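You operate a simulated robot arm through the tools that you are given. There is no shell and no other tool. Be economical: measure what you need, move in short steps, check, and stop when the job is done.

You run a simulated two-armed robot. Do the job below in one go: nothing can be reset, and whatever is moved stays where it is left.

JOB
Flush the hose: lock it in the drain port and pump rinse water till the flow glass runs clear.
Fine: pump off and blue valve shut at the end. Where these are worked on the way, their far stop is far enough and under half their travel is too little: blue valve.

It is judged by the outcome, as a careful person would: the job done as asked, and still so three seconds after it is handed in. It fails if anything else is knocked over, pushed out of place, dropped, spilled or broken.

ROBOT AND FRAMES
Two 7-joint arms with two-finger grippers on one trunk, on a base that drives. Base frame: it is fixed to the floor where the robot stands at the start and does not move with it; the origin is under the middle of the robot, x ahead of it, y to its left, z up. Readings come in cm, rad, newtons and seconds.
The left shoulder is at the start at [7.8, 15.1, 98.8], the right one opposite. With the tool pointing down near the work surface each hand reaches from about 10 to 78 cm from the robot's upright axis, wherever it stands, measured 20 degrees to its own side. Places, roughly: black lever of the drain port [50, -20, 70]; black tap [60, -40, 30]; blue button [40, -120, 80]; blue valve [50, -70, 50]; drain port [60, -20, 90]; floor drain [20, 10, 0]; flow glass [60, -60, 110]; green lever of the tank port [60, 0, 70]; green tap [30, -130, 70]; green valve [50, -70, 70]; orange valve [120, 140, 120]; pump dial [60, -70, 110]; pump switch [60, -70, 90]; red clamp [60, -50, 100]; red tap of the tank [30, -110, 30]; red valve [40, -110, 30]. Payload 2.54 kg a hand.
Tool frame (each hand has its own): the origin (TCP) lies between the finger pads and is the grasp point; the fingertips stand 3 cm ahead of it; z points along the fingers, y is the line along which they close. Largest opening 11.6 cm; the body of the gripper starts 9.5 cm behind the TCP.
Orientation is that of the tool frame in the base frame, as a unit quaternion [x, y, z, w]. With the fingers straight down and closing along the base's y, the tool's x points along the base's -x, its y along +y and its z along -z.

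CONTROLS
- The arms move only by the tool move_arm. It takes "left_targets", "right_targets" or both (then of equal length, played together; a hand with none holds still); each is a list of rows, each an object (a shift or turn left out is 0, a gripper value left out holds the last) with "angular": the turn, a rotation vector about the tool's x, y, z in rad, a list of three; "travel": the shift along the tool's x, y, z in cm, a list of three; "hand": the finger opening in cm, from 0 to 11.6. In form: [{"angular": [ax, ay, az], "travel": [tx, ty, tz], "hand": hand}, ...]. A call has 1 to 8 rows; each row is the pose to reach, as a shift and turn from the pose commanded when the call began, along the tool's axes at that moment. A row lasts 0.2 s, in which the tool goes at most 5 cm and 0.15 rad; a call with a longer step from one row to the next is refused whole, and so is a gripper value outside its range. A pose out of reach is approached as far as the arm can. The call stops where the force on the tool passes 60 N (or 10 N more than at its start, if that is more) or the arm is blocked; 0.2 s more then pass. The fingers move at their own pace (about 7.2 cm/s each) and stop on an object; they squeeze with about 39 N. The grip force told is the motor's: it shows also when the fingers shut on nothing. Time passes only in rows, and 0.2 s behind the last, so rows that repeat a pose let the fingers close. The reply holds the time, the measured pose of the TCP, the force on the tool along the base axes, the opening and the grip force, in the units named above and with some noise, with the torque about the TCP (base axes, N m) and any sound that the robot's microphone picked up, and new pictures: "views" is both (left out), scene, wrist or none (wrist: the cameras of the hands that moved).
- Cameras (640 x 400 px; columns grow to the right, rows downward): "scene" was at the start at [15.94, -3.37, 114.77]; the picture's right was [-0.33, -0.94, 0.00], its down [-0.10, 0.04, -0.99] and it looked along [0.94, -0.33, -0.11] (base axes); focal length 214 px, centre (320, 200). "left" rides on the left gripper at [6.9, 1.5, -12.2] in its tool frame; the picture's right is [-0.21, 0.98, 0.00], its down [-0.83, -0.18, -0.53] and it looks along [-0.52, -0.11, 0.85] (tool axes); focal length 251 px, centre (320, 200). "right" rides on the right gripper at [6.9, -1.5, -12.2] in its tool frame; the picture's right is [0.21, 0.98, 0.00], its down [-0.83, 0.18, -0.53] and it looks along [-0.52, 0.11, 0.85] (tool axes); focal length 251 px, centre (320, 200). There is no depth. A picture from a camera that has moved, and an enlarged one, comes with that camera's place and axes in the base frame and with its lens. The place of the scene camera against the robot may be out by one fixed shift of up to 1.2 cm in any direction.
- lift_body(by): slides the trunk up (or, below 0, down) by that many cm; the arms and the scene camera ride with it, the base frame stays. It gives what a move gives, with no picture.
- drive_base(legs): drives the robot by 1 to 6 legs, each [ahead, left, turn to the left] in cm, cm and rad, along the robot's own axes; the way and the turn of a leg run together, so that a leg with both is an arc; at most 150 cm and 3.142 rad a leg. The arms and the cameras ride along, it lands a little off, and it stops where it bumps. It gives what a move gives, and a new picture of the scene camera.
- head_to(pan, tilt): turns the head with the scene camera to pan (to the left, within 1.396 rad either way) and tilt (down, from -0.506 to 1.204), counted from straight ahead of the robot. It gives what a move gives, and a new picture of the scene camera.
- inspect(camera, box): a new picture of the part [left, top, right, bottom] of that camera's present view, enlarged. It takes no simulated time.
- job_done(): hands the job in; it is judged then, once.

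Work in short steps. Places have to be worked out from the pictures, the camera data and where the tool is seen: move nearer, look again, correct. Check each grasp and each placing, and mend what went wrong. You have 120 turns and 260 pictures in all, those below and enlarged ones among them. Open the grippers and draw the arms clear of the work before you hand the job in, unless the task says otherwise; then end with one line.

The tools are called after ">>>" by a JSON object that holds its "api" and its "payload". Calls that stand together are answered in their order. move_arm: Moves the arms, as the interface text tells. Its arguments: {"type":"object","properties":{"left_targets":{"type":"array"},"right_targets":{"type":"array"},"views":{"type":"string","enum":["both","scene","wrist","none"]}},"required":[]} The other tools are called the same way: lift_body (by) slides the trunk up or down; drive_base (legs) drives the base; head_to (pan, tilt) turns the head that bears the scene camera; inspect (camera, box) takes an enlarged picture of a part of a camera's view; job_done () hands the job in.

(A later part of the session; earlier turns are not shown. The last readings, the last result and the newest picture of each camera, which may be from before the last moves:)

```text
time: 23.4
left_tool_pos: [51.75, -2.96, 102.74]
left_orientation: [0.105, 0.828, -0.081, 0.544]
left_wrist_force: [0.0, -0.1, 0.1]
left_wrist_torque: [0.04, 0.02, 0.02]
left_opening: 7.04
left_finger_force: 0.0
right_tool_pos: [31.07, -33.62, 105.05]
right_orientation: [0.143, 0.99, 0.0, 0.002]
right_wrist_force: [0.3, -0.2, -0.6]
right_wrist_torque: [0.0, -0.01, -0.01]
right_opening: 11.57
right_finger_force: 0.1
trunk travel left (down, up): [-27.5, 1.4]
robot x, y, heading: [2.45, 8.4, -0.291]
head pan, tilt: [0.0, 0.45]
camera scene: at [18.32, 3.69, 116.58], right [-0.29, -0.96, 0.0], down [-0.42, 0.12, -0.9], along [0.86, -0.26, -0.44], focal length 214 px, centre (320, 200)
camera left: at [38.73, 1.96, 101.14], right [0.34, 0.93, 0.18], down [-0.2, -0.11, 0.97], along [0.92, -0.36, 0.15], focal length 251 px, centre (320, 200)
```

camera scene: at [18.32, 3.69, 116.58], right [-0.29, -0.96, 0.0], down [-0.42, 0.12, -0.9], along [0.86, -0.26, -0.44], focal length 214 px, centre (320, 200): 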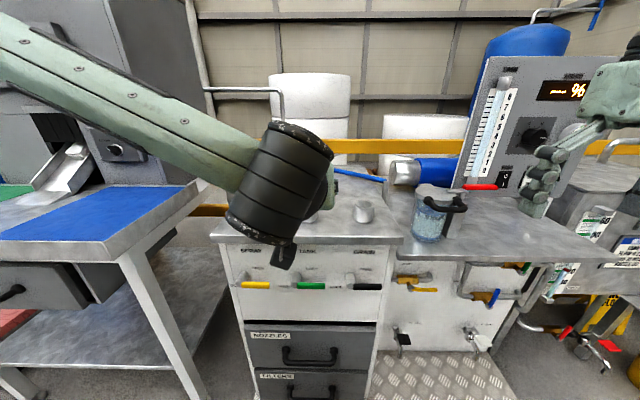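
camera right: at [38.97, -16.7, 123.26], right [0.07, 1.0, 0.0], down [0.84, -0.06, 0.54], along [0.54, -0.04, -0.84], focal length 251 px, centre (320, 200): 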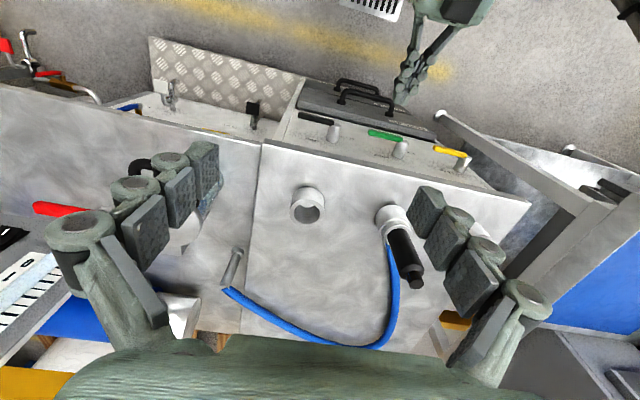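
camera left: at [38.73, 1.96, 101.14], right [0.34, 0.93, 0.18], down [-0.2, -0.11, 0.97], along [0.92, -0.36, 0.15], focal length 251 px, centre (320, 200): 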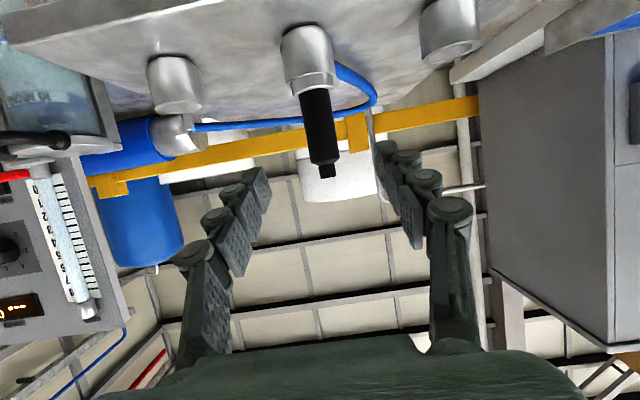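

Left hand is aligned with the nozzle (v≈11.8). I advance 14.6 cm along the fingers, fingers open either side.

>>> {"api": "move_arm", "payload": {"left_targets": [{"travel": [0, 0, 4]}, {"travel": [0, 0, 8]}, {"travel": [-0.4, -0.2, 12]}, {"travel": [-0.7, -0.3, 14.6]}, {"travel": [-0.7, -0.3, 14.6]}], "views": "both"}}

```text
time: 24.6
left_tool_pos: [65.05, -7.04, 97.72]
left_orientation: [0.104, 0.828, -0.081, 0.545]
left_wrist_force: [-0.6, 0.5, 0.5]
left_wrist_torque: [0.01, -0.01, -0.01]
left_opening: 6.97
left_finger_force: 0.2
right_tool_pos: [30.95, -33.57, 104.88]
right_orientation: [0.144, 0.99, 0.0, 0.002]
right_wrist_force: [-0.2, 0.6, 0.4]
right_wrist_torque: [-0.01, -0.03, -0.01]
right_opening: 11.6
right_finger_force: 0.0
trunk travel left (down, up): [-27.5, 1.4]
robot x, y, heading: [2.44, 8.92, -0.29]
head pan, tilt: [0.0, 0.45]
camera scene: at [18.32, 3.7, 116.59], right [-0.28, -0.96, 0.0], down [-0.42, 0.12, -0.9], along [0.86, -0.26, -0.44], focal length 214 px, centre (320, 200)
camera left: at [51.94, -2.08, 96.07], right [0.34, 0.93, 0.18], down [-0.2, -0.11, 0.97], along [0.92, -0.36, 0.15], focal length 251 px, centre (320, 200)
```

scene: 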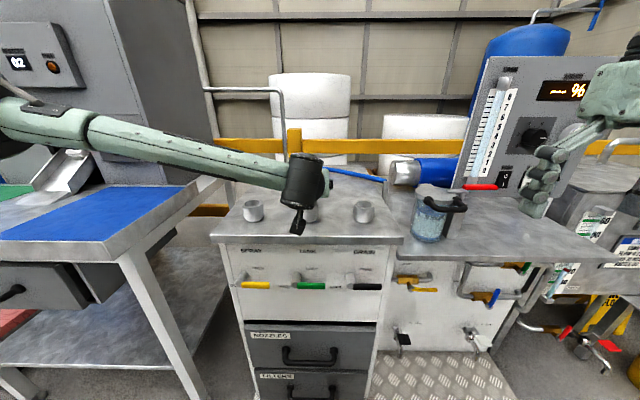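
left: 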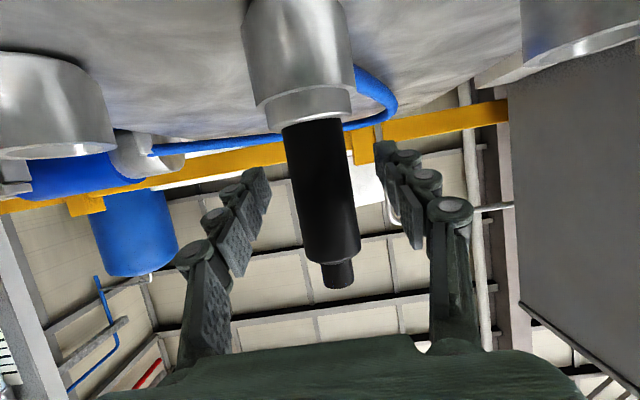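

The nozzle sits between the pads. Close.

>>> {"api": "move_arm", "payload": {"left_targets": [{"hand": 0}, {"hand": 0}, {"hand": 0}], "views": "wrist"}}

```text
time: 25.4
left_tool_pos: [65.05, -7.03, 97.78]
left_orientation: [0.103, 0.828, -0.079, 0.545]
left_wrist_force: [0.5, 0.5, 1.3]
left_wrist_torque: [0.05, -0.07, 0.01]
left_opening: 2.93
left_finger_force: 39.4
right_tool_pos: [31.01, -33.63, 104.94]
right_orientation: [0.143, 0.99, 0.0, 0.002]
right_wrist_force: [-0.4, 0.0, -0.3]
right_wrist_torque: [0.06, 0.0, 0.01]
right_opening: 11.61
right_finger_force: 0.0
trunk travel left (down, up): [-27.5, 1.4]
robot x, y, heading: [2.19, 8.55, -0.288]
head pan, tilt: [0.0, 0.45]
camera left: at [51.92, -2.07, 96.09], right [0.34, 0.93, 0.18], down [-0.2, -0.11, 0.97], along [0.92, -0.36, 0.15], focal length 251 px, centre (320, 200)
```

left: 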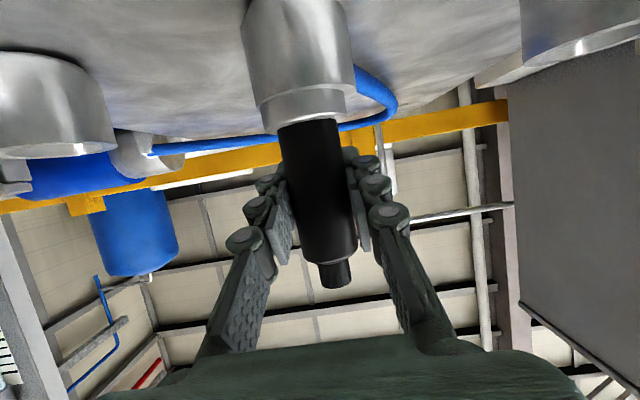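

Gripped (2.9 cm). I pull straight up slowly.

>>> {"api": "move_arm", "payload": {"left_targets": [{"travel": [-1.8, -0.04, -0.8]}, {"travel": [-3.67, -0.08, -1.58]}, {"travel": [-5.5, -0.1, -2.36]}, {"travel": [-7.4, -0.15, -3.15]}, {"travel": [-7.4, -0.15, -3.15]}], "views": "both"}}

```text
time: 26.6
left_tool_pos: [64.93, -6.96, 105.66]
left_orientation: [0.104, 0.829, -0.08, 0.544]
left_wrist_force: [-0.7, -0.3, -1.1]
left_wrist_torque: [0.01, 0.01, 0.03]
left_opening: 2.93
left_finger_force: 38.7
right_tool_pos: [30.82, -33.58, 104.92]
right_orientation: [0.143, 0.99, 0.0, 0.002]
right_wrist_force: [0.5, 0.0, -0.4]
right_wrist_torque: [0.0, -0.01, -0.03]
right_opening: 11.61
right_finger_force: 0.1
trunk travel left (down, up): [-27.5, 1.4]
robot x, y, heading: [2.45, 8.9, -0.287]
head pan, tilt: [0.0, 0.45]
camera scene: at [18.35, 3.69, 116.58], right [-0.28, -0.96, 0.0], down [-0.42, 0.12, -0.9], along [0.86, -0.26, -0.44], focal length 214 px, centre (320, 200)
camera left: at [51.91, -2.01, 104.0], right [0.34, 0.93, 0.18], down [-0.2, -0.11, 0.97], along [0.92, -0.36, 0.15], focal length 251 px, centre (320, 200)
```

scene: 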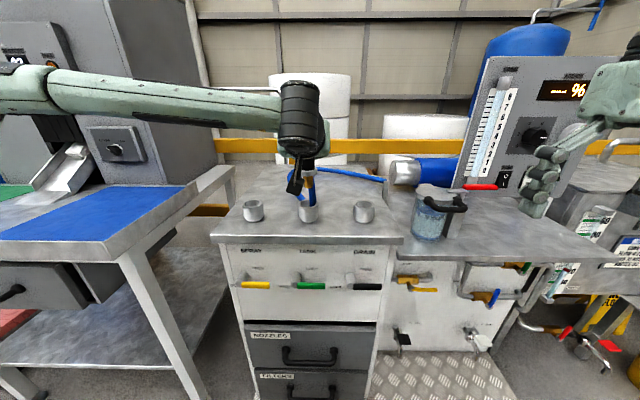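
left: 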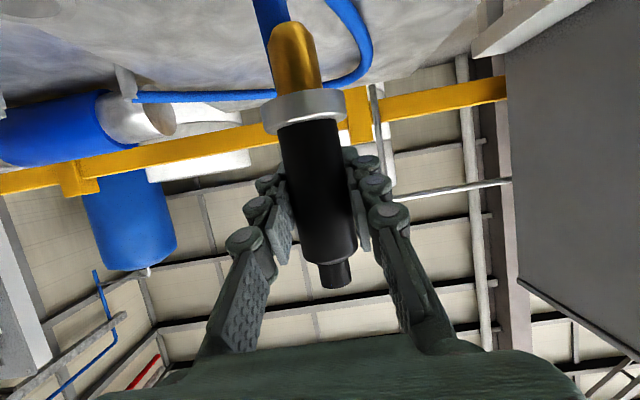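

The brass plug came up with the grip. I zoom in to see whether it's clear of the port and where the hose attaches.

>>> {"api": "inspect", "payload": {"camera": "scene", "box": [230, 130, 400, 240]}}

```text
3.64 times, centred on (315, 185) of scene
camera zoom: at [18.35, 3.69, 116.58], right [-0.28, -0.96, 0.0], down [-0.42, 0.12, -0.9], along [0.86, -0.26, -0.44], focal length 780 px, centre (338, 254)
```

zoom: 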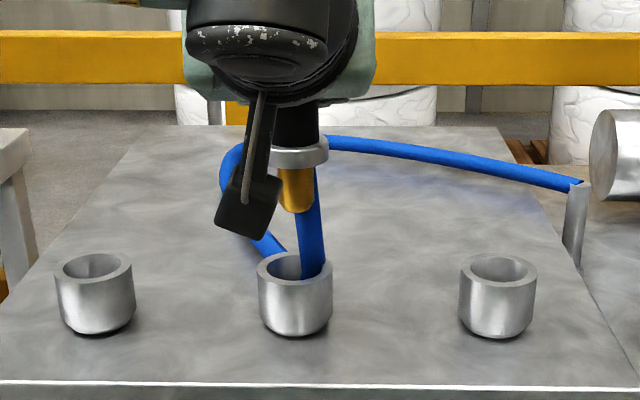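

The plug is clear of the tank port (about 3–4 cm). The port pitch is 13.9 cm, so I shift right by that to hover over DRAIN.

>>> {"api": "move_arm", "payload": {"left_targets": [{"travel": [0.05, -3.5, -0.1]}, {"travel": [0.1, -7, -0.2]}, {"travel": [0.13, -10.5, -0.3]}, {"travel": [0.17, -13.9, -0.4]}, {"travel": [0.17, -13.9, -0.4]}], "views": "both"}}

>>> {"api": "inspect", "payload": {"camera": "scene", "box": [270, 130, 440, 240]}}

```text
time: 27.8
left_tool_pos: [61.04, -20.17, 106.1]
left_orientation: [0.103, 0.829, -0.08, 0.544]
left_wrist_force: [0.0, -0.5, -2.0]
left_wrist_torque: [-0.01, -0.01, -0.03]
left_opening: 2.93
left_finger_force: 39.0
right_tool_pos: [31.01, -33.61, 105.04]
right_orientation: [0.143, 0.99, 0.0, 0.002]
right_wrist_force: [-0.9, 0.3, 0.2]
right_wrist_torque: [0.0, -0.02, 0.01]
right_opening: 11.59
right_finger_force: 0.0
trunk travel left (down, up): [-27.5, 1.4]
robot x, y, heading: [2.54, 8.7, -0.292]
head pan, tilt: [0.0, 0.45]
camera scene: at [18.35, 3.72, 116.58], right [-0.28, -0.96, 0.0], down [-0.42, 0.12, -0.9], along [0.86, -0.26, -0.44], focal length 214 px, centre (320, 200)
camera left: at [47.97, -15.24, 104.51], right [0.33, 0.93, 0.18], down [-0.2, -0.11, 0.97], along [0.92, -0.36, 0.15], focal length 251 px, centre (320, 200)
```

scene: 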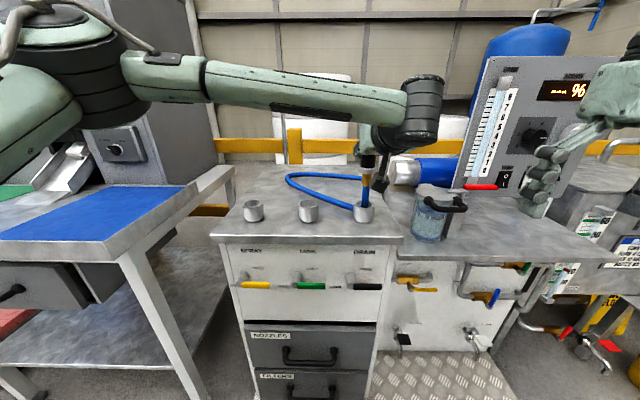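
left: 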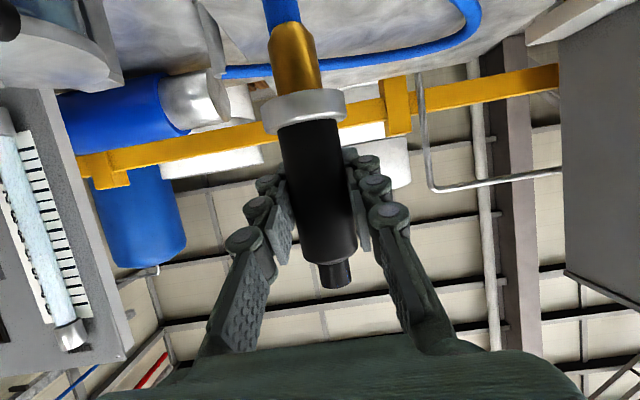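

```text
3.64 times, centred on (355, 185) of scene
camera zoom: at [18.35, 3.72, 116.58], right [-0.28, -0.96, 0.0], down [-0.42, 0.12, -0.9], along [0.86, -0.26, -0.44], focal length 780 px, centre (193, 254)
```

zoom: 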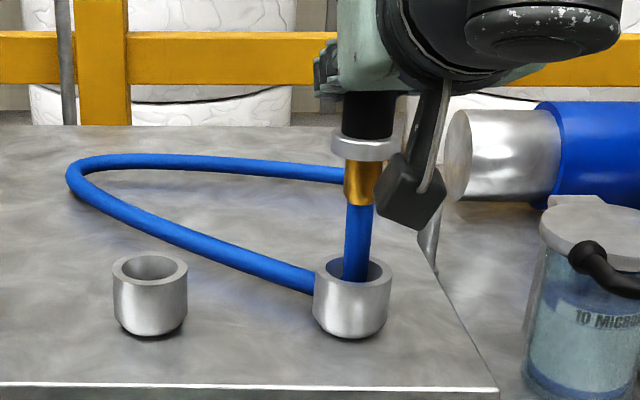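

Plug is over the drain port within ~0.2 cm sideways; perspective of the edge suggests the drain sits ~0.4 cm nearer. I correct and lower 5 cm, then look.

>>> {"api": "move_arm", "payload": {"left_targets": [{"travel": [0.16, -0.15, -0.37]}, {"travel": [1.7, -0.1, 0.3]}, {"travel": [3.2, -0.07, 0.95]}, {"travel": [4.7, -0.05, 1.6]}, {"travel": [4.7, -0.05, 1.6]}], "views": "wrist"}}

>>> {"api": "inspect", "payload": {"camera": "scene", "box": [270, 130, 440, 240]}}

```text
time: 29.0
left_tool_pos: [60.51, -20.28, 101.09]
left_orientation: [0.104, 0.829, -0.08, 0.544]
left_wrist_force: [0.0, 0.5, -1.7]
left_wrist_torque: [-0.01, 0.01, -0.01]
left_opening: 2.92
left_finger_force: 39.1
right_tool_pos: [30.97, -33.56, 104.86]
right_orientation: [0.144, 0.99, 0.0, 0.002]
right_wrist_force: [0.8, -0.2, -0.4]
right_wrist_torque: [0.01, 0.01, 0.02]
right_opening: 11.61
right_finger_force: 0.0
trunk travel left (down, up): [-27.5, 1.4]
robot x, y, heading: [3.12, 8.68, -0.293]
head pan, tilt: [0.0, 0.45]
camera left: at [47.47, -15.34, 99.53], right [0.34, 0.92, 0.18], down [-0.2, -0.11, 0.97], along [0.92, -0.36, 0.15], focal length 251 px, centre (320, 200)
```

left: 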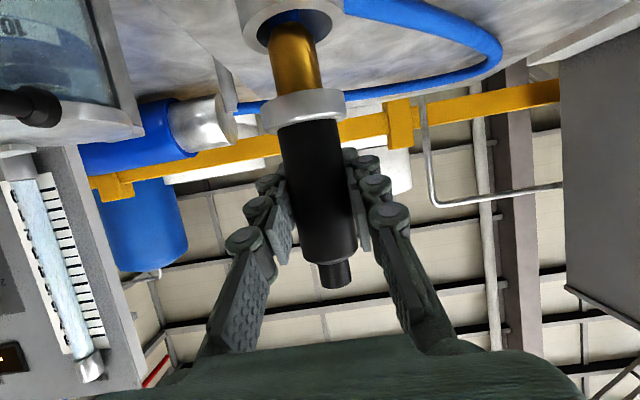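

```text
3.64 times, centred on (355, 185) of scene
camera zoom: at [18.33, 3.69, 116.58], right [-0.28, -0.96, 0.0], down [-0.42, 0.12, -0.9], along [0.86, -0.26, -0.44], focal length 780 px, centre (193, 254)
```

zoom: 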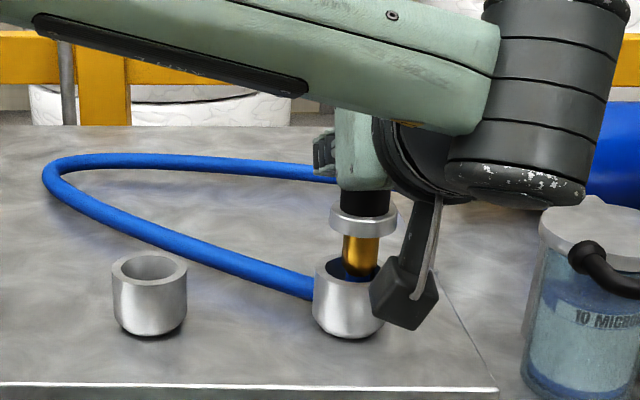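

Brass tip is entering the drain bore, centred. I lower the last 3.4 cm gently.

>>> {"api": "move_arm", "payload": {"left_targets": [{"travel": [1.0, 0.06, 0.43]}, {"travel": [2.0, 0.1, 0.86]}, {"travel": [2.7, 0.1, 1.15]}, {"travel": [3.15, 0.1, 1.35]}, {"travel": [3.15, 0.1, 1.35]}], "views": "wrist"}}

>>> {"api": "inspect", "payload": {"camera": "scene", "box": [270, 130, 440, 240]}}

```text
time: 30.2
left_tool_pos: [60.55, -20.22, 97.7]
left_orientation: [0.104, 0.828, -0.08, 0.545]
left_wrist_force: [0.3, 0.8, -1.0]
left_wrist_torque: [0.0, 0.01, -0.04]
left_opening: 2.93
left_finger_force: 39.2
right_tool_pos: [30.99, -33.73, 104.77]
right_orientation: [0.143, 0.99, -0.001, 0.002]
right_wrist_force: [0.7, -0.2, -0.2]
right_wrist_torque: [0.02, 0.0, 0.03]
right_opening: 11.58
right_finger_force: 0.1
trunk travel left (down, up): [-27.5, 1.4]
robot x, y, heading: [2.29, 8.49, -0.287]
head pan, tilt: [0.0, 0.45]
camera left: at [47.45, -15.4, 96.09], right [0.34, 0.93, 0.18], down [-0.2, -0.11, 0.97], along [0.92, -0.36, 0.15], focal length 251 px, centre (320, 200)
```

left: 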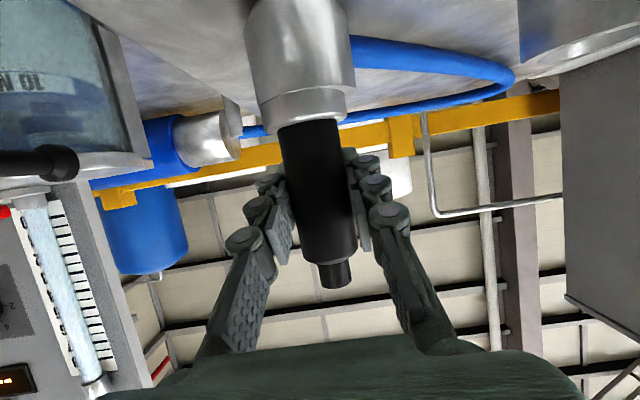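

```text
3.64 times, centred on (355, 185) of scene
camera zoom: at [18.34, 3.69, 116.58], right [-0.28, -0.96, 0.0], down [-0.42, 0.12, -0.9], along [0.86, -0.26, -0.44], focal length 780 px, centre (193, 254)
```

zoom: 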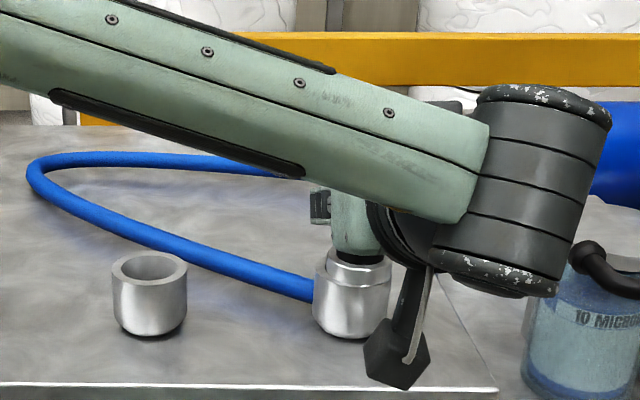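

Collar is seated at the same height as in the tank port. I nudge down slightly to confirm contact, then open and retreat.

>>> {"api": "move_arm", "payload": {"left_targets": [{"travel": [0.4, 0, 0.17]}, {"travel": [0.4, 0, 0.17]}], "views": "none"}}

>>> {"api": "move_arm", "payload": {"left_targets": [{"hand": 7}, {"hand": 7}, {"travel": [0, 0, -4], "hand": 7}, {"travel": [0, 0, -8]}, {"travel": [0, 0, -12]}, {"travel": [0, 0, -15]}, {"travel": [0, 0, -15]}], "views": "both"}}

```text
time: 30.8
left_tool_pos: [60.57, -20.37, 97.72]
left_orientation: [0.102, 0.826, -0.081, 0.548]
left_wrist_force: [4.8, -0.4, 18.3]
left_wrist_torque: [0.3, 0.14, -0.07]
left_opening: 2.92
left_finger_force: 39.0
right_tool_pos: [30.79, -33.57, 105.05]
right_orientation: [0.144, 0.99, -0.001, 0.002]
right_wrist_force: [0.1, 0.8, -0.7]
right_wrist_torque: [0.0, -0.01, 0.01]
right_opening: 11.59
right_finger_force: 0.1
trunk travel left (down, up): [-27.5, 1.4]
robot x, y, heading: [2.52, 8.67, -0.291]
head pan, tilt: [0.0, 0.45]
```

```text
time: 32.4
left_tool_pos: [46.95, -16.48, 103.19]
left_orientation: [0.105, 0.829, -0.081, 0.544]
left_wrist_force: [-0.6, -0.7, -0.5]
left_wrist_torque: [-0.01, -0.01, 0.04]
left_opening: 7.01
left_finger_force: 0.1
right_tool_pos: [31.01, -33.59, 104.87]
right_orientation: [0.143, 0.99, 0.0, 0.002]
right_wrist_force: [-0.9, -0.1, -0.7]
right_wrist_torque: [0.05, -0.04, -0.02]
right_opening: 11.61
right_finger_force: 0.0
trunk travel left (down, up): [-27.5, 1.4]
robot x, y, heading: [2.71, 8.81, -0.29]
head pan, tilt: [0.0, 0.45]
camera scene: at [18.34, 3.7, 116.58], right [-0.28, -0.96, 0.0], down [-0.42, 0.12, -0.9], along [0.86, -0.26, -0.44], focal length 214 px, centre (320, 200)
camera left: at [33.94, -11.52, 101.63], right [0.34, 0.93, 0.18], down [-0.2, -0.11, 0.97], along [0.92, -0.36, 0.15], focal length 251 px, centre (320, 200)
```

scene: 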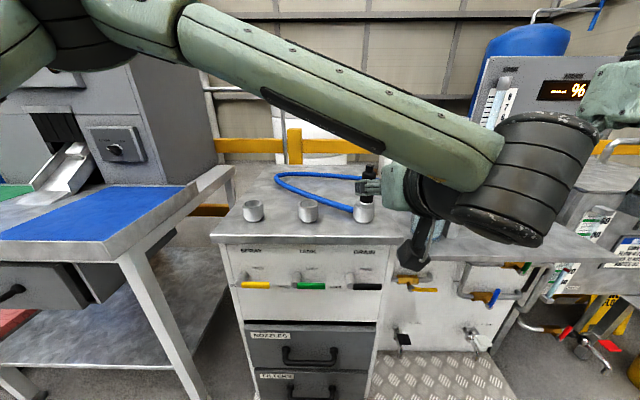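
left: 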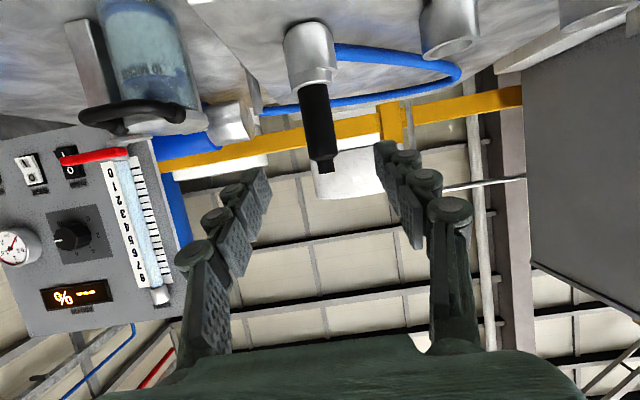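

Hose seated. Now the left hand closes and goes down in front of the black lever (pivot ≈ v0.7, z73.7; handle to the right), ending above the handle.

>>> {"api": "move_arm", "payload": {"left_targets": [{"travel": [2, 0, -1], "hand": 0}, {"travel": [6, 0, 0.5], "hand": 0}, {"travel": [10, 0, 2]}, {"travel": [14, 0, 3.5]}, {"travel": [18, -0.1, 5]}, {"travel": [21.5, -0.2, 6.2]}, {"travel": [24.2, -0.35, 7.1]}, {"travel": [24.2, -0.35, 7.1]}], "views": "both"}}

```text
time: 34.2
left_tool_pos: [43.93, -16.76, 78.22]
left_orientation: [0.103, 0.828, -0.081, 0.545]
left_wrist_force: [0.4, -0.6, -0.6]
left_wrist_torque: [-0.01, 0.0, 0.04]
left_opening: 0.0
left_finger_force: 28.5
right_tool_pos: [30.97, -33.7, 104.94]
right_orientation: [0.144, 0.99, -0.001, 0.002]
right_wrist_force: [0.1, 0.1, 0.7]
right_wrist_torque: [-0.01, -0.01, 0.01]
right_opening: 11.61
right_finger_force: 0.2
trunk travel left (down, up): [-27.5, 1.4]
robot x, y, heading: [2.8, 8.53, -0.286]
head pan, tilt: [0.0, 0.45]
camera scene: at [18.31, 3.7, 116.59], right [-0.28, -0.96, 0.0], down [-0.42, 0.12, -0.9], along [0.86, -0.26, -0.44], focal length 214 px, centre (320, 200)
camera left: at [30.79, -11.71, 76.56], right [0.34, 0.93, 0.18], down [-0.2, -0.11, 0.97], along [0.92, -0.36, 0.15], focal length 251 px, centre (320, 200)
```

scene: 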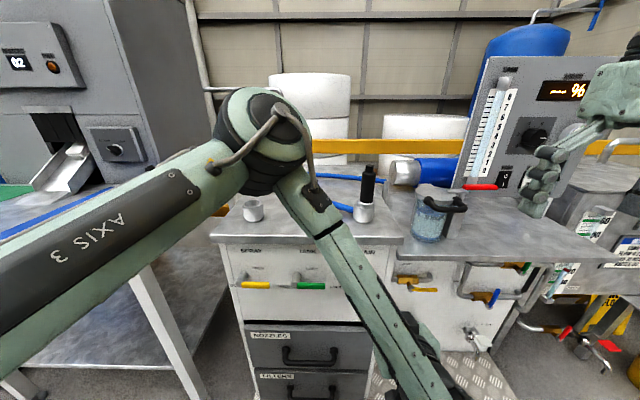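
left: 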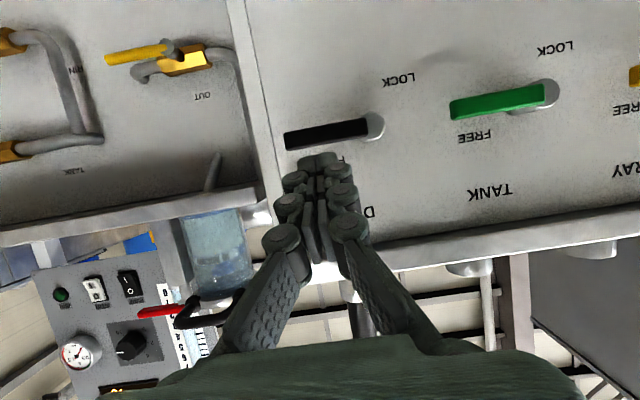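

Lever seen at z≈74.4, v 1.0…−6.3; tips sit above it. I advance over it, then push down and left along the arc.

>>> {"api": "move_arm", "payload": {"left_targets": [{"travel": [-1.2, 0, 2.8]}, {"travel": [-2.45, 0, 5.7]}, {"travel": [-2.45, 0, 5.7]}], "views": "wrist"}}

>>> {"api": "move_arm", "payload": {"left_targets": [{"travel": [1.4, 0, 0.6]}, {"travel": [2.76, 0.1, 1.18]}, {"travel": [5.15, 0.4, 2.2]}, {"travel": [6.7, 1.85, 2.9]}, {"travel": [7.6, 3.5, 3.3]}, {"travel": [7.6, 4.3, 3.3]}, {"travel": [7.6, 4.3, 3.3]}], "views": "wrist"}}

```text
time: 35.0
left_tool_pos: [50.11, -18.29, 78.22]
left_orientation: [0.103, 0.828, -0.08, 0.545]
left_wrist_force: [0.4, -0.5, 0.4]
left_wrist_torque: [0.0, -0.01, 0.01]
left_opening: 0.0
left_finger_force: 28.6
right_tool_pos: [31.01, -33.61, 104.91]
right_orientation: [0.144, 0.99, 0.0, 0.002]
right_wrist_force: [0.5, 0.8, 0.7]
right_wrist_torque: [-0.01, -0.03, -0.01]
right_opening: 11.59
right_finger_force: 0.2
trunk travel left (down, up): [-27.5, 1.4]
robot x, y, heading: [2.52, 8.9, -0.287]
head pan, tilt: [0.0, 0.45]
camera left: at [36.97, -13.25, 76.52], right [0.34, 0.92, 0.18], down [-0.2, -0.11, 0.97], along [0.92, -0.36, 0.15], focal length 251 px, centre (320, 200)
```

left: 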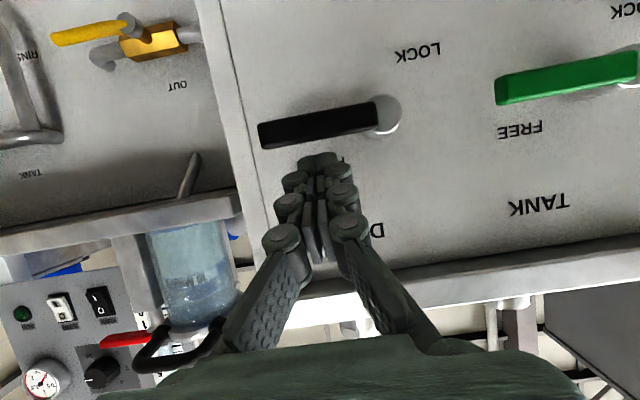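

```text
time: 36.4
left_tool_pos: [50.43, -16.08, 70.24]
left_orientation: [0.112, 0.825, -0.1, 0.545]
left_wrist_force: [-3.7, -10.6, 4.5]
left_wrist_torque: [-0.01, -0.07, -0.19]
left_opening: 0.0
left_finger_force: 28.6
right_tool_pos: [30.61, -33.79, 104.92]
right_orientation: [0.146, 0.989, -0.001, 0.002]
right_wrist_force: [-0.2, 0.6, -0.3]
right_wrist_torque: [-0.02, 0.01, -0.02]
right_opening: 11.61
right_finger_force: 0.1
trunk travel left (down, up): [-27.5, 1.4]
robot x, y, heading: [2.57, 8.58, -0.296]
head pan, tilt: [0.0, 0.45]
stopped in row 7 (left hand): the force on the tool passed its limit at 61 N (the readings are from after the stop); the commanded pose is now the measured one
camera left: at [37.59, -10.68, 68.49], right [0.37, 0.92, 0.16], down [-0.21, -0.08, 0.97], along [0.91, -0.39, 0.16], focal length 251 px, centre (320, 200)
```

left: 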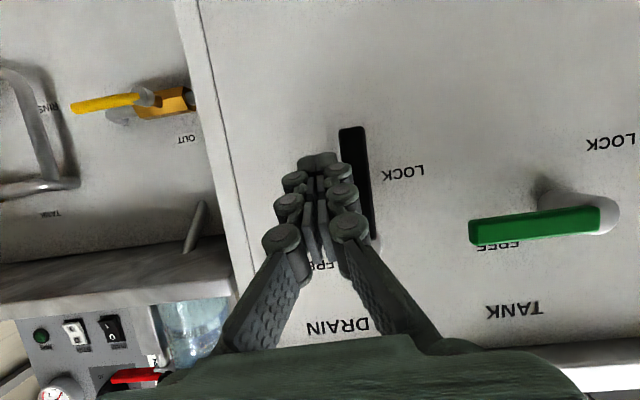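

Black lever is down at LOCK, at its stop. I back the left hand off and raise it.

>>> {"api": "move_arm", "payload": {"left_targets": [{"travel": [0, -1, 0]}, {"travel": [0, -1, -4.5]}, {"travel": [0, -1, -9]}, {"travel": [-4, -1, -10]}, {"travel": [-8, -1, -11.5]}, {"travel": [-8, -1, -11.5]}], "views": "none"}}

>>> {"api": "head_to", "payload": {"pan": -0.25, "tilt": 0.45}}

>>> {"api": "inspect", "payload": {"camera": "scene", "box": [190, 150, 400, 300]}}

```text
time: 37.8
left_tool_pos: [43.42, -14.32, 82.34]
left_orientation: [0.11, 0.825, -0.096, 0.545]
left_wrist_force: [-0.6, 0.0, -0.8]
left_wrist_torque: [-0.02, -0.01, -0.01]
left_opening: 0.0
left_finger_force: 28.6
right_tool_pos: [30.81, -33.83, 104.93]
right_orientation: [0.145, 0.989, 0.0, 0.002]
right_wrist_force: [0.4, -0.5, -0.5]
right_wrist_torque: [0.0, 0.0, -0.04]
right_opening: 11.61
right_finger_force: 0.1
trunk travel left (down, up): [-27.5, 1.4]
robot x, y, heading: [2.09, 8.27, -0.293]
head pan, tilt: [0.0, 0.45]
```

```text
time: 38.6
left_tool_pos: [43.38, -14.31, 82.25]
left_orientation: [0.11, 0.826, -0.096, 0.545]
left_wrist_force: [-0.7, 0.7, -0.5]
left_wrist_torque: [0.03, 0.01, 0.0]
left_opening: 0.0
left_finger_force: 28.8
right_tool_pos: [30.85, -33.78, 104.99]
right_orientation: [0.145, 0.989, -0.001, 0.002]
right_wrist_force: [-0.2, 0.4, -0.3]
right_wrist_torque: [0.01, -0.02, -0.01]
right_opening: 11.63
right_finger_force: 0.0
trunk travel left (down, up): [-27.5, 1.4]
robot x, y, heading: [2.56, 8.31, -0.293]
head pan, tilt: [-0.25, 0.45]
camera scene: at [17.36, 1.46, 116.58], right [-0.52, -0.86, 0.0], down [-0.37, 0.22, -0.9], along [0.77, -0.46, -0.44], focal length 214 px, centre (320, 200)
```

scene: 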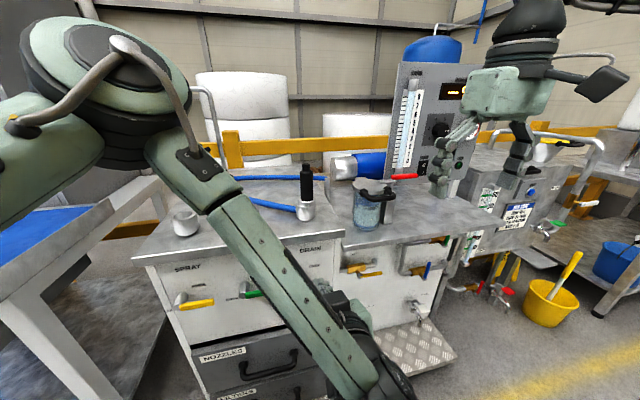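

```text
2.67 times, centred on (295, 225) of scene
camera zoom: at [17.36, 1.46, 116.58], right [-0.52, -0.86, 0.0], down [-0.37, 0.22, -0.9], along [0.77, -0.46, -0.44], focal length 572 px, centre (387, 133)
```

zoom: 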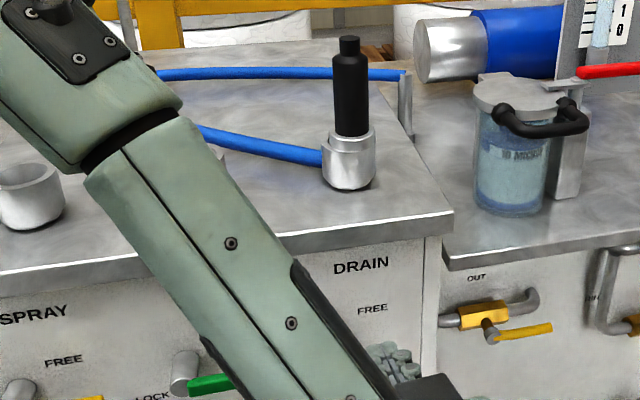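

Hose stands locked in DRAIN. Now I back 6 cm and strafe right 33 cm to work the valve and pump switch with the right hand.

>>> {"api": "drive_base", "payload": {"legs": [[-6, 0, 0], [0, -33, 0]]}}

>>> {"api": "head_to", "payload": {"pan": -0.1, "tilt": 0.45}}

```text
time: 42.9
left_tool_pos: [28.09, -44.34, 82.2]
left_orientation: [0.111, 0.825, -0.097, 0.545]
left_wrist_force: [0.6, 0.6, -1.0]
left_wrist_torque: [0.0, 0.01, 0.0]
left_opening: 0.02
left_finger_force: 28.5
right_tool_pos: [15.34, -63.81, 104.88]
right_orientation: [0.146, 0.989, 0.0, 0.002]
right_wrist_force: [-0.8, -1.8, -0.2]
right_wrist_torque: [-0.01, 0.02, 0.03]
right_opening: 11.58
right_finger_force: 0.1
trunk travel left (down, up): [-27.5, 1.4]
robot x, y, heading: [-12.56, -21.46, -0.292]
head pan, tilt: [-0.25, 0.45]
camera scene: at [2.05, -28.5, 116.58], right [-0.52, -0.86, 0.0], down [-0.37, 0.23, -0.9], along [0.77, -0.47, -0.44], focal length 214 px, centre (320, 200)
```

scene: 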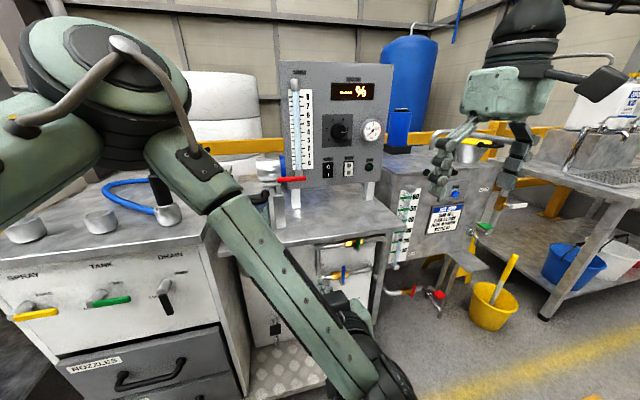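

```text
time: 43.6
left_tool_pos: [28.05, -44.23, 82.23]
left_orientation: [0.111, 0.826, -0.097, 0.544]
left_wrist_force: [0.3, -0.7, -0.7]
left_wrist_torque: [-0.01, -0.04, 0.01]
left_opening: 0.02
left_finger_force: 28.6
right_tool_pos: [15.34, -63.77, 104.86]
right_orientation: [0.146, 0.989, 0.0, 0.002]
right_wrist_force: [0.9, 0.2, 0.5]
right_wrist_torque: [-0.02, 0.01, -0.01]
right_opening: 11.62
right_finger_force: 0.1
trunk travel left (down, up): [-27.5, 1.4]
robot x, y, heading: [-12.46, -21.19, -0.297]
head pan, tilt: [-0.099, 0.45]
camera scene: at [2.67, -27.26, 116.58], right [-0.38, -0.92, 0.0], down [-0.4, 0.17, -0.9], along [0.83, -0.35, -0.44], focal length 214 px, centre (320, 200)
```

scene: 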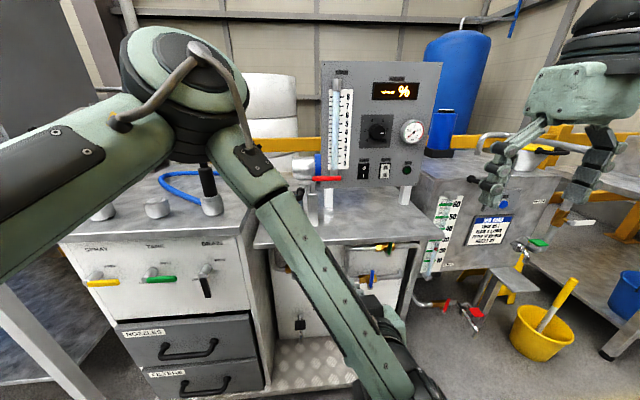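

The left hand now is right in front of the blue valve. I look with its camera.

>>> {"api": "inspect", "payload": {"camera": "left", "box": [0, 0, 640, 400]}}

>>> {"api": "inspect", "payload": {"camera": "scene", "box": [290, 150, 450, 310]}}

```text
1.00 times, centred on (320, 200) of left (not enlarged: the box is as wide or as high as the picture)
camera zoom: at [15.16, -38.95, 80.49], right [0.36, 0.92, 0.16], down [-0.21, -0.09, 0.97], along [0.91, -0.39, 0.16], focal length 251 px, centre (320, 200)
```

zoom: 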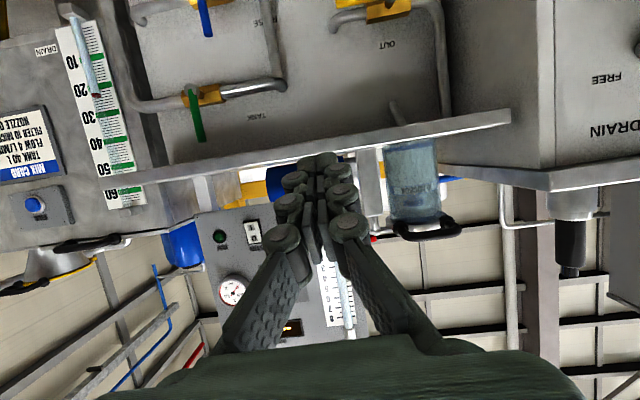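

```text
2.50 times, centred on (370, 230) of scene
camera zoom: at [2.67, -27.26, 116.58], right [-0.38, -0.92, 0.0], down [-0.4, 0.17, -0.9], along [0.83, -0.35, -0.44], focal length 536 px, centre (195, 125)
```

zoom: 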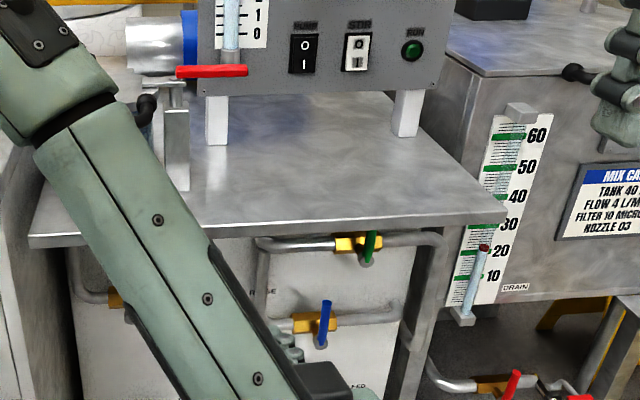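

Blue handle measured at ≈(u67, v−50.5), z 52→59, standing upright (shut). First I fold the left arm up and to the left out of the view.

>>> {"api": "move_arm", "payload": {"left_targets": [{"travel": [-2.3, 1.9, -1.0], "angular": [0, 0.14, 0]}, {"travel": [-4.6, 3.8, -2.0], "angular": [0, 0.28, 0]}, {"travel": [-6.9, 5.7, -3.0], "angular": [0, 0.42, 0]}, {"travel": [-9.2, 8, -4.0], "angular": [0, 0.56, 0]}, {"travel": [-11.5, 11, -5.0], "angular": [0, 0.7, 0]}, {"travel": [-13.8, 14, -6.0], "angular": [0, 0.84, 0]}, {"travel": [-16.1, 17, -7.0], "angular": [0, 0.98, 0]}, {"travel": [-18.4, 20, -7.9], "angular": [0, 1.1, 0]}], "views": "none"}}

>>> {"api": "lift_body", "payload": {"by": -15}}

>>> {"api": "drive_base", "payload": {"legs": [[11, -3, 0]]}}

```text
time: 45.4
left_tool_pos: [33.95, -24.36, 101.41]
left_orientation: [0.145, 0.989, -0.025, 0.032]
left_wrist_force: [0.1, 0.1, -0.3]
left_wrist_torque: [0.02, -0.01, -0.02]
left_opening: 0.0
left_finger_force: 28.4
right_tool_pos: [15.46, -63.8, 105.03]
right_orientation: [0.146, 0.989, -0.001, 0.001]
right_wrist_force: [-0.4, -0.1, -0.7]
right_wrist_torque: [0.0, 0.0, 0.02]
right_opening: 11.61
right_finger_force: 0.0
trunk travel left (down, up): [-27.5, 1.4]
robot x, y, heading: [-12.84, -21.33, -0.292]
head pan, tilt: [-0.099, 0.45]
```

```text
time: 47.2
left_tool_pos: [33.99, -24.36, 86.45]
left_orientation: [0.145, 0.989, -0.024, 0.034]
left_wrist_force: [0.2, -0.6, 0.5]
left_wrist_torque: [0.0, -0.01, 0.03]
left_opening: 0.0
left_finger_force: 28.2
right_tool_pos: [15.52, -63.81, 89.96]
right_orientation: [0.147, 0.989, 0.0, 0.002]
right_wrist_force: [0.3, 1.8, -0.4]
right_wrist_torque: [0.0, 0.0, -0.03]
right_opening: 11.62
right_finger_force: 0.0
trunk travel left (down, up): [-12.5, 16.4]
robot x, y, heading: [-12.67, -21.14, -0.292]
head pan, tilt: [-0.099, 0.45]
```

```text
time: 48.4
left_tool_pos: [43.51, -30.44, 86.37]
left_orientation: [0.145, 0.989, -0.025, 0.033]
left_wrist_force: [1.6, 0.3, 0.5]
left_wrist_torque: [0.02, 0.0, 0.0]
left_opening: 0.0
left_finger_force: 28.6
right_tool_pos: [24.9, -69.77, 89.9]
right_orientation: [0.146, 0.989, 0.0, 0.002]
right_wrist_force: [0.5, -0.4, -0.4]
right_wrist_torque: [0.02, -0.03, 0.0]
right_opening: 11.6
right_finger_force: 0.0
trunk travel left (down, up): [-12.5, 16.4]
robot x, y, heading: [-3.02, -27.72, -0.294]
head pan, tilt: [-0.099, 0.45]
camera scene: at [12.23, -33.27, 101.58], right [-0.38, -0.92, 0.0], down [-0.4, 0.17, -0.9], along [0.83, -0.35, -0.44], focal length 214 px, centre (320, 200)
```

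scene: 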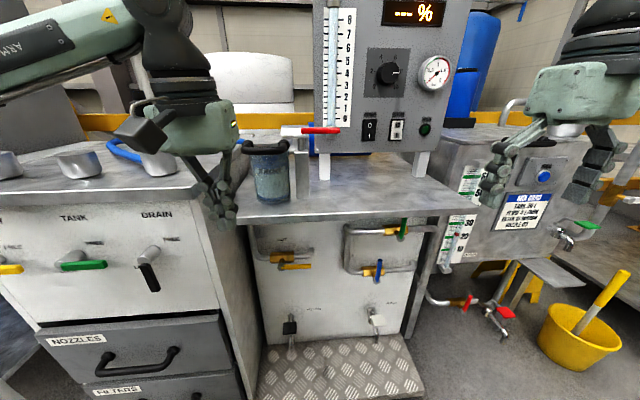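

View is clear now. I tilt the right hand forward and lower it in front of the blue valve, fingers closed.

>>> {"api": "move_arm", "payload": {"right_targets": [{"travel": [-0.7, 0.7, 3.7], "angular": [0, -0.14, 0], "hand": 0}, {"travel": [-1.4, 1.4, 7.4], "angular": [0, -0.28, 0], "hand": 0}, {"travel": [-2, 2.1, 11.1], "angular": [0, -0.42, 0]}, {"travel": [-2.6, 2.8, 14.8], "angular": [0, -0.56, 0]}, {"travel": [-3.2, 3.5, 18.5], "angular": [0, -0.7, 0]}, {"travel": [-3.8, 4.2, 22.2], "angular": [0, -0.84, 0]}, {"travel": [-4.4, 5, 26], "angular": [0, -0.98, 0]}, {"travel": [-5, 6, 29.5], "angular": [0, -1.12, 0]}], "views": "both"}}

```text
time: 50.2
left_tool_pos: [43.35, -30.51, 86.45]
left_orientation: [0.145, 0.989, -0.024, 0.034]
left_wrist_force: [0.2, 0.4, -0.4]
left_wrist_torque: [0.02, 0.05, -0.01]
left_opening: 0.01
left_finger_force: 28.7
right_tool_pos: [31.41, -68.68, 61.1]
right_orientation: [0.075, 0.844, -0.096, 0.523]
right_wrist_force: [-1.8, -1.4, -0.6]
right_wrist_torque: [0.01, -0.18, 0.08]
right_opening: 0.0
right_finger_force: 28.8
right hand out of reach, approached as far as the arm can: row 4, 5, 6, 7, 8
trunk travel left (down, up): [-12.5, 16.4]
robot x, y, heading: [-3.18, -27.61, -0.293]
head pan, tilt: [-0.099, 0.45]
camera scene: at [12.19, -33.28, 101.59], right [-0.38, -0.92, 0.0], down [-0.4, 0.17, -0.9], along [0.83, -0.35, -0.43], focal length 214 px, centre (320, 200)
camera right: at [17.29, -67.13, 60.45], right [0.13, 0.95, -0.27], down [-0.06, 0.28, 0.96], along [0.99, -0.1, 0.09], focal length 251 px, centre (320, 200)
```

scene: 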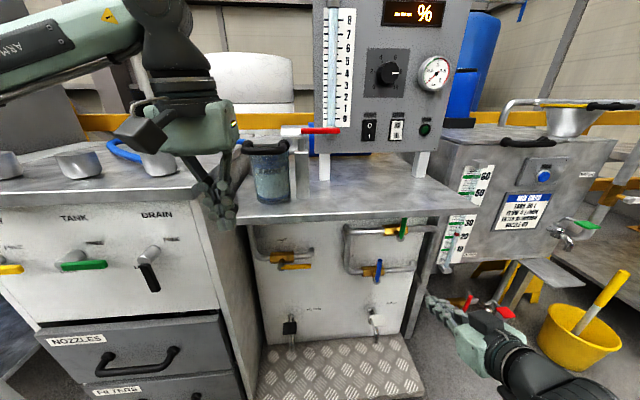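
right: 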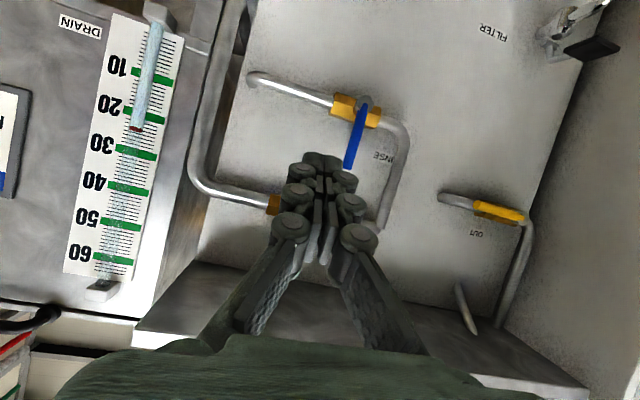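

Blue handle tip at (68.2,−51,58), pivot ≈(67.8,−51.4,50). Like the open yellow valve it should swing to the right. I bring the right fingers to its left side, still short of it.

>>> {"api": "move_arm", "payload": {"right_targets": [{"travel": [0, 3.5, 0]}, {"travel": [-0.2, 6.5, 2]}, {"travel": [-0.5, 8.05, 5]}, {"travel": [-0.8, 8.05, 6.8]}, {"travel": [-0.8, 8.05, 6.8]}], "views": "wrist"}}

```text
time: 51.4
left_tool_pos: [43.5, -30.47, 86.44]
left_orientation: [0.145, 0.989, -0.024, 0.034]
left_wrist_force: [0.9, -0.2, 0.4]
left_wrist_torque: [0.02, 0.01, -0.01]
left_opening: 0.0
left_finger_force: 29.3
right_tool_pos: [35.26, -67.79, 58.31]
right_orientation: [0.113, 0.841, -0.05, 0.527]
right_wrist_force: [0.2, 0.5, 0.4]
right_wrist_torque: [-0.01, 0.0, -0.01]
right_opening: 0.0
right_finger_force: 28.5
right hand out of reach, approached as far as the arm can: row 1, 2, 3, 4, 5
trunk travel left (down, up): [-12.5, 16.4]
robot x, y, heading: [-3.18, -27.33, -0.296]
head pan, tilt: [-0.099, 0.45]
camera right: at [21.33, -65.88, 57.5], right [0.15, 0.98, -0.16], down [-0.08, 0.17, 0.98], along [0.99, -0.13, 0.1], focal length 251 px, centre (320, 200)
```

right: 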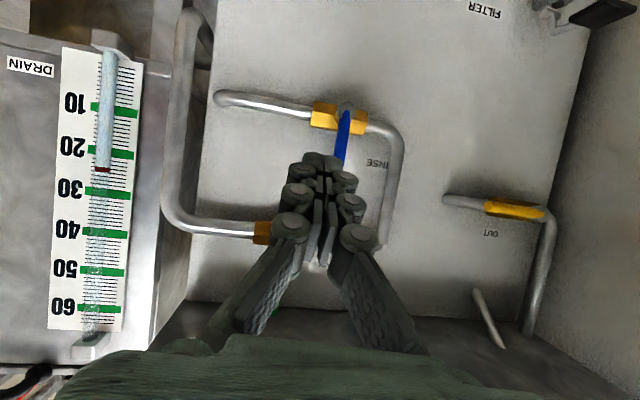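

The arm can't go further left folded like this, so I strafe the base left 6 cm.

>>> {"api": "drive_base", "payload": {"legs": [[0, 6.2, 0]]}}

>>> {"api": "inspect", "payload": {"camera": "right", "box": [160, 40, 480, 240]}}

```text
time: 52.7
left_tool_pos: [45.35, -24.45, 86.39]
left_orientation: [0.145, 0.989, -0.024, 0.034]
left_wrist_force: [0.6, -0.6, -0.2]
left_wrist_torque: [0.04, 0.02, 0.03]
left_opening: 0.0
left_finger_force: 28.4
right_tool_pos: [37.1, -61.81, 58.29]
right_orientation: [0.114, 0.841, -0.051, 0.527]
right_wrist_force: [-0.2, -0.1, -0.3]
right_wrist_torque: [-0.03, 0.02, 0.03]
right_opening: 0.0
right_finger_force: 29.0
trunk travel left (down, up): [-12.5, 16.4]
robot x, y, heading: [-1.4, -21.55, -0.294]
head pan, tilt: [-0.099, 0.45]
camera scene: at [14.03, -27.31, 101.58], right [-0.38, -0.92, 0.0], down [-0.4, 0.17, -0.9], along [0.83, -0.35, -0.44], focal length 214 px, centre (320, 200)
```

scene: 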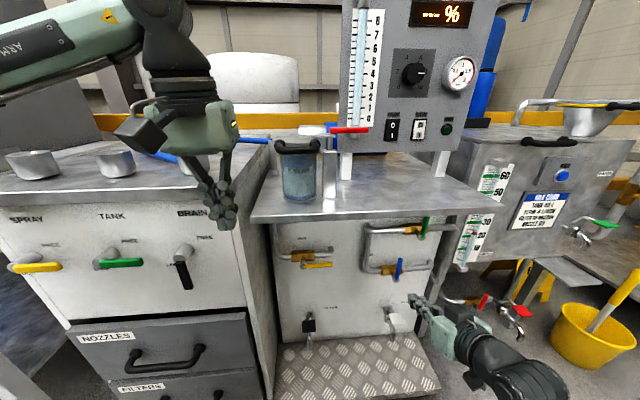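

```text
2.00 times, centred on (320, 140) of right
camera zoom: at [23.14, -59.91, 57.51], right [0.15, 0.98, -0.16], down [-0.08, 0.17, 0.98], along [0.99, -0.13, 0.1], focal length 503 px, centre (320, 320)
```

zoom: 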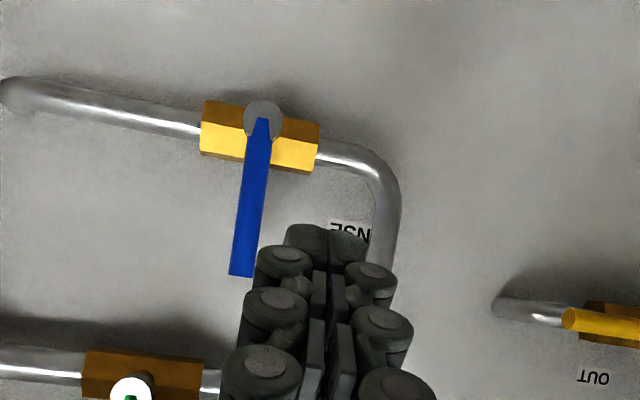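

Aligned left of the handle (clearance ≈1 cm). I advance so the tips reach past the handle's plane.

>>> {"api": "move_arm", "payload": {"right_targets": [{"travel": [-1.2, 0, 4]}, {"travel": [-2.5, 0, 8]}, {"travel": [-3.9, -0.2, 12.5]}, {"travel": [-3.9, -0.2, 12.5]}], "views": "wrist"}}

```text
time: 53.7
left_tool_pos: [45.26, -24.51, 86.34]
left_orientation: [0.145, 0.989, -0.025, 0.034]
left_wrist_force: [0.4, 0.2, 0.0]
left_wrist_torque: [-0.01, -0.05, 0.02]
left_opening: 0.0
left_finger_force: 28.6
right_tool_pos: [45.1, -64.16, 56.67]
right_orientation: [0.112, 0.842, -0.046, 0.526]
right_wrist_force: [0.0, -0.4, -0.3]
right_wrist_torque: [0.01, -0.01, 0.0]
right_opening: 0.02
right_finger_force: 29.0
right hand out of reach, approached as far as the arm can: row 2, 3, 4
trunk travel left (down, up): [-12.5, 16.4]
robot x, y, heading: [-1.14, -21.1, -0.286]
head pan, tilt: [-0.099, 0.45]
camera right: at [31.1, -62.45, 55.94], right [0.14, 0.98, -0.15], down [-0.08, 0.16, 0.98], along [0.99, -0.13, 0.1], focal length 251 px, centre (320, 200)
```

right: 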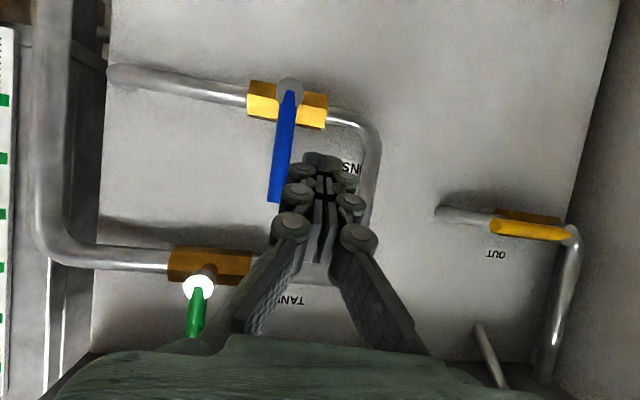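

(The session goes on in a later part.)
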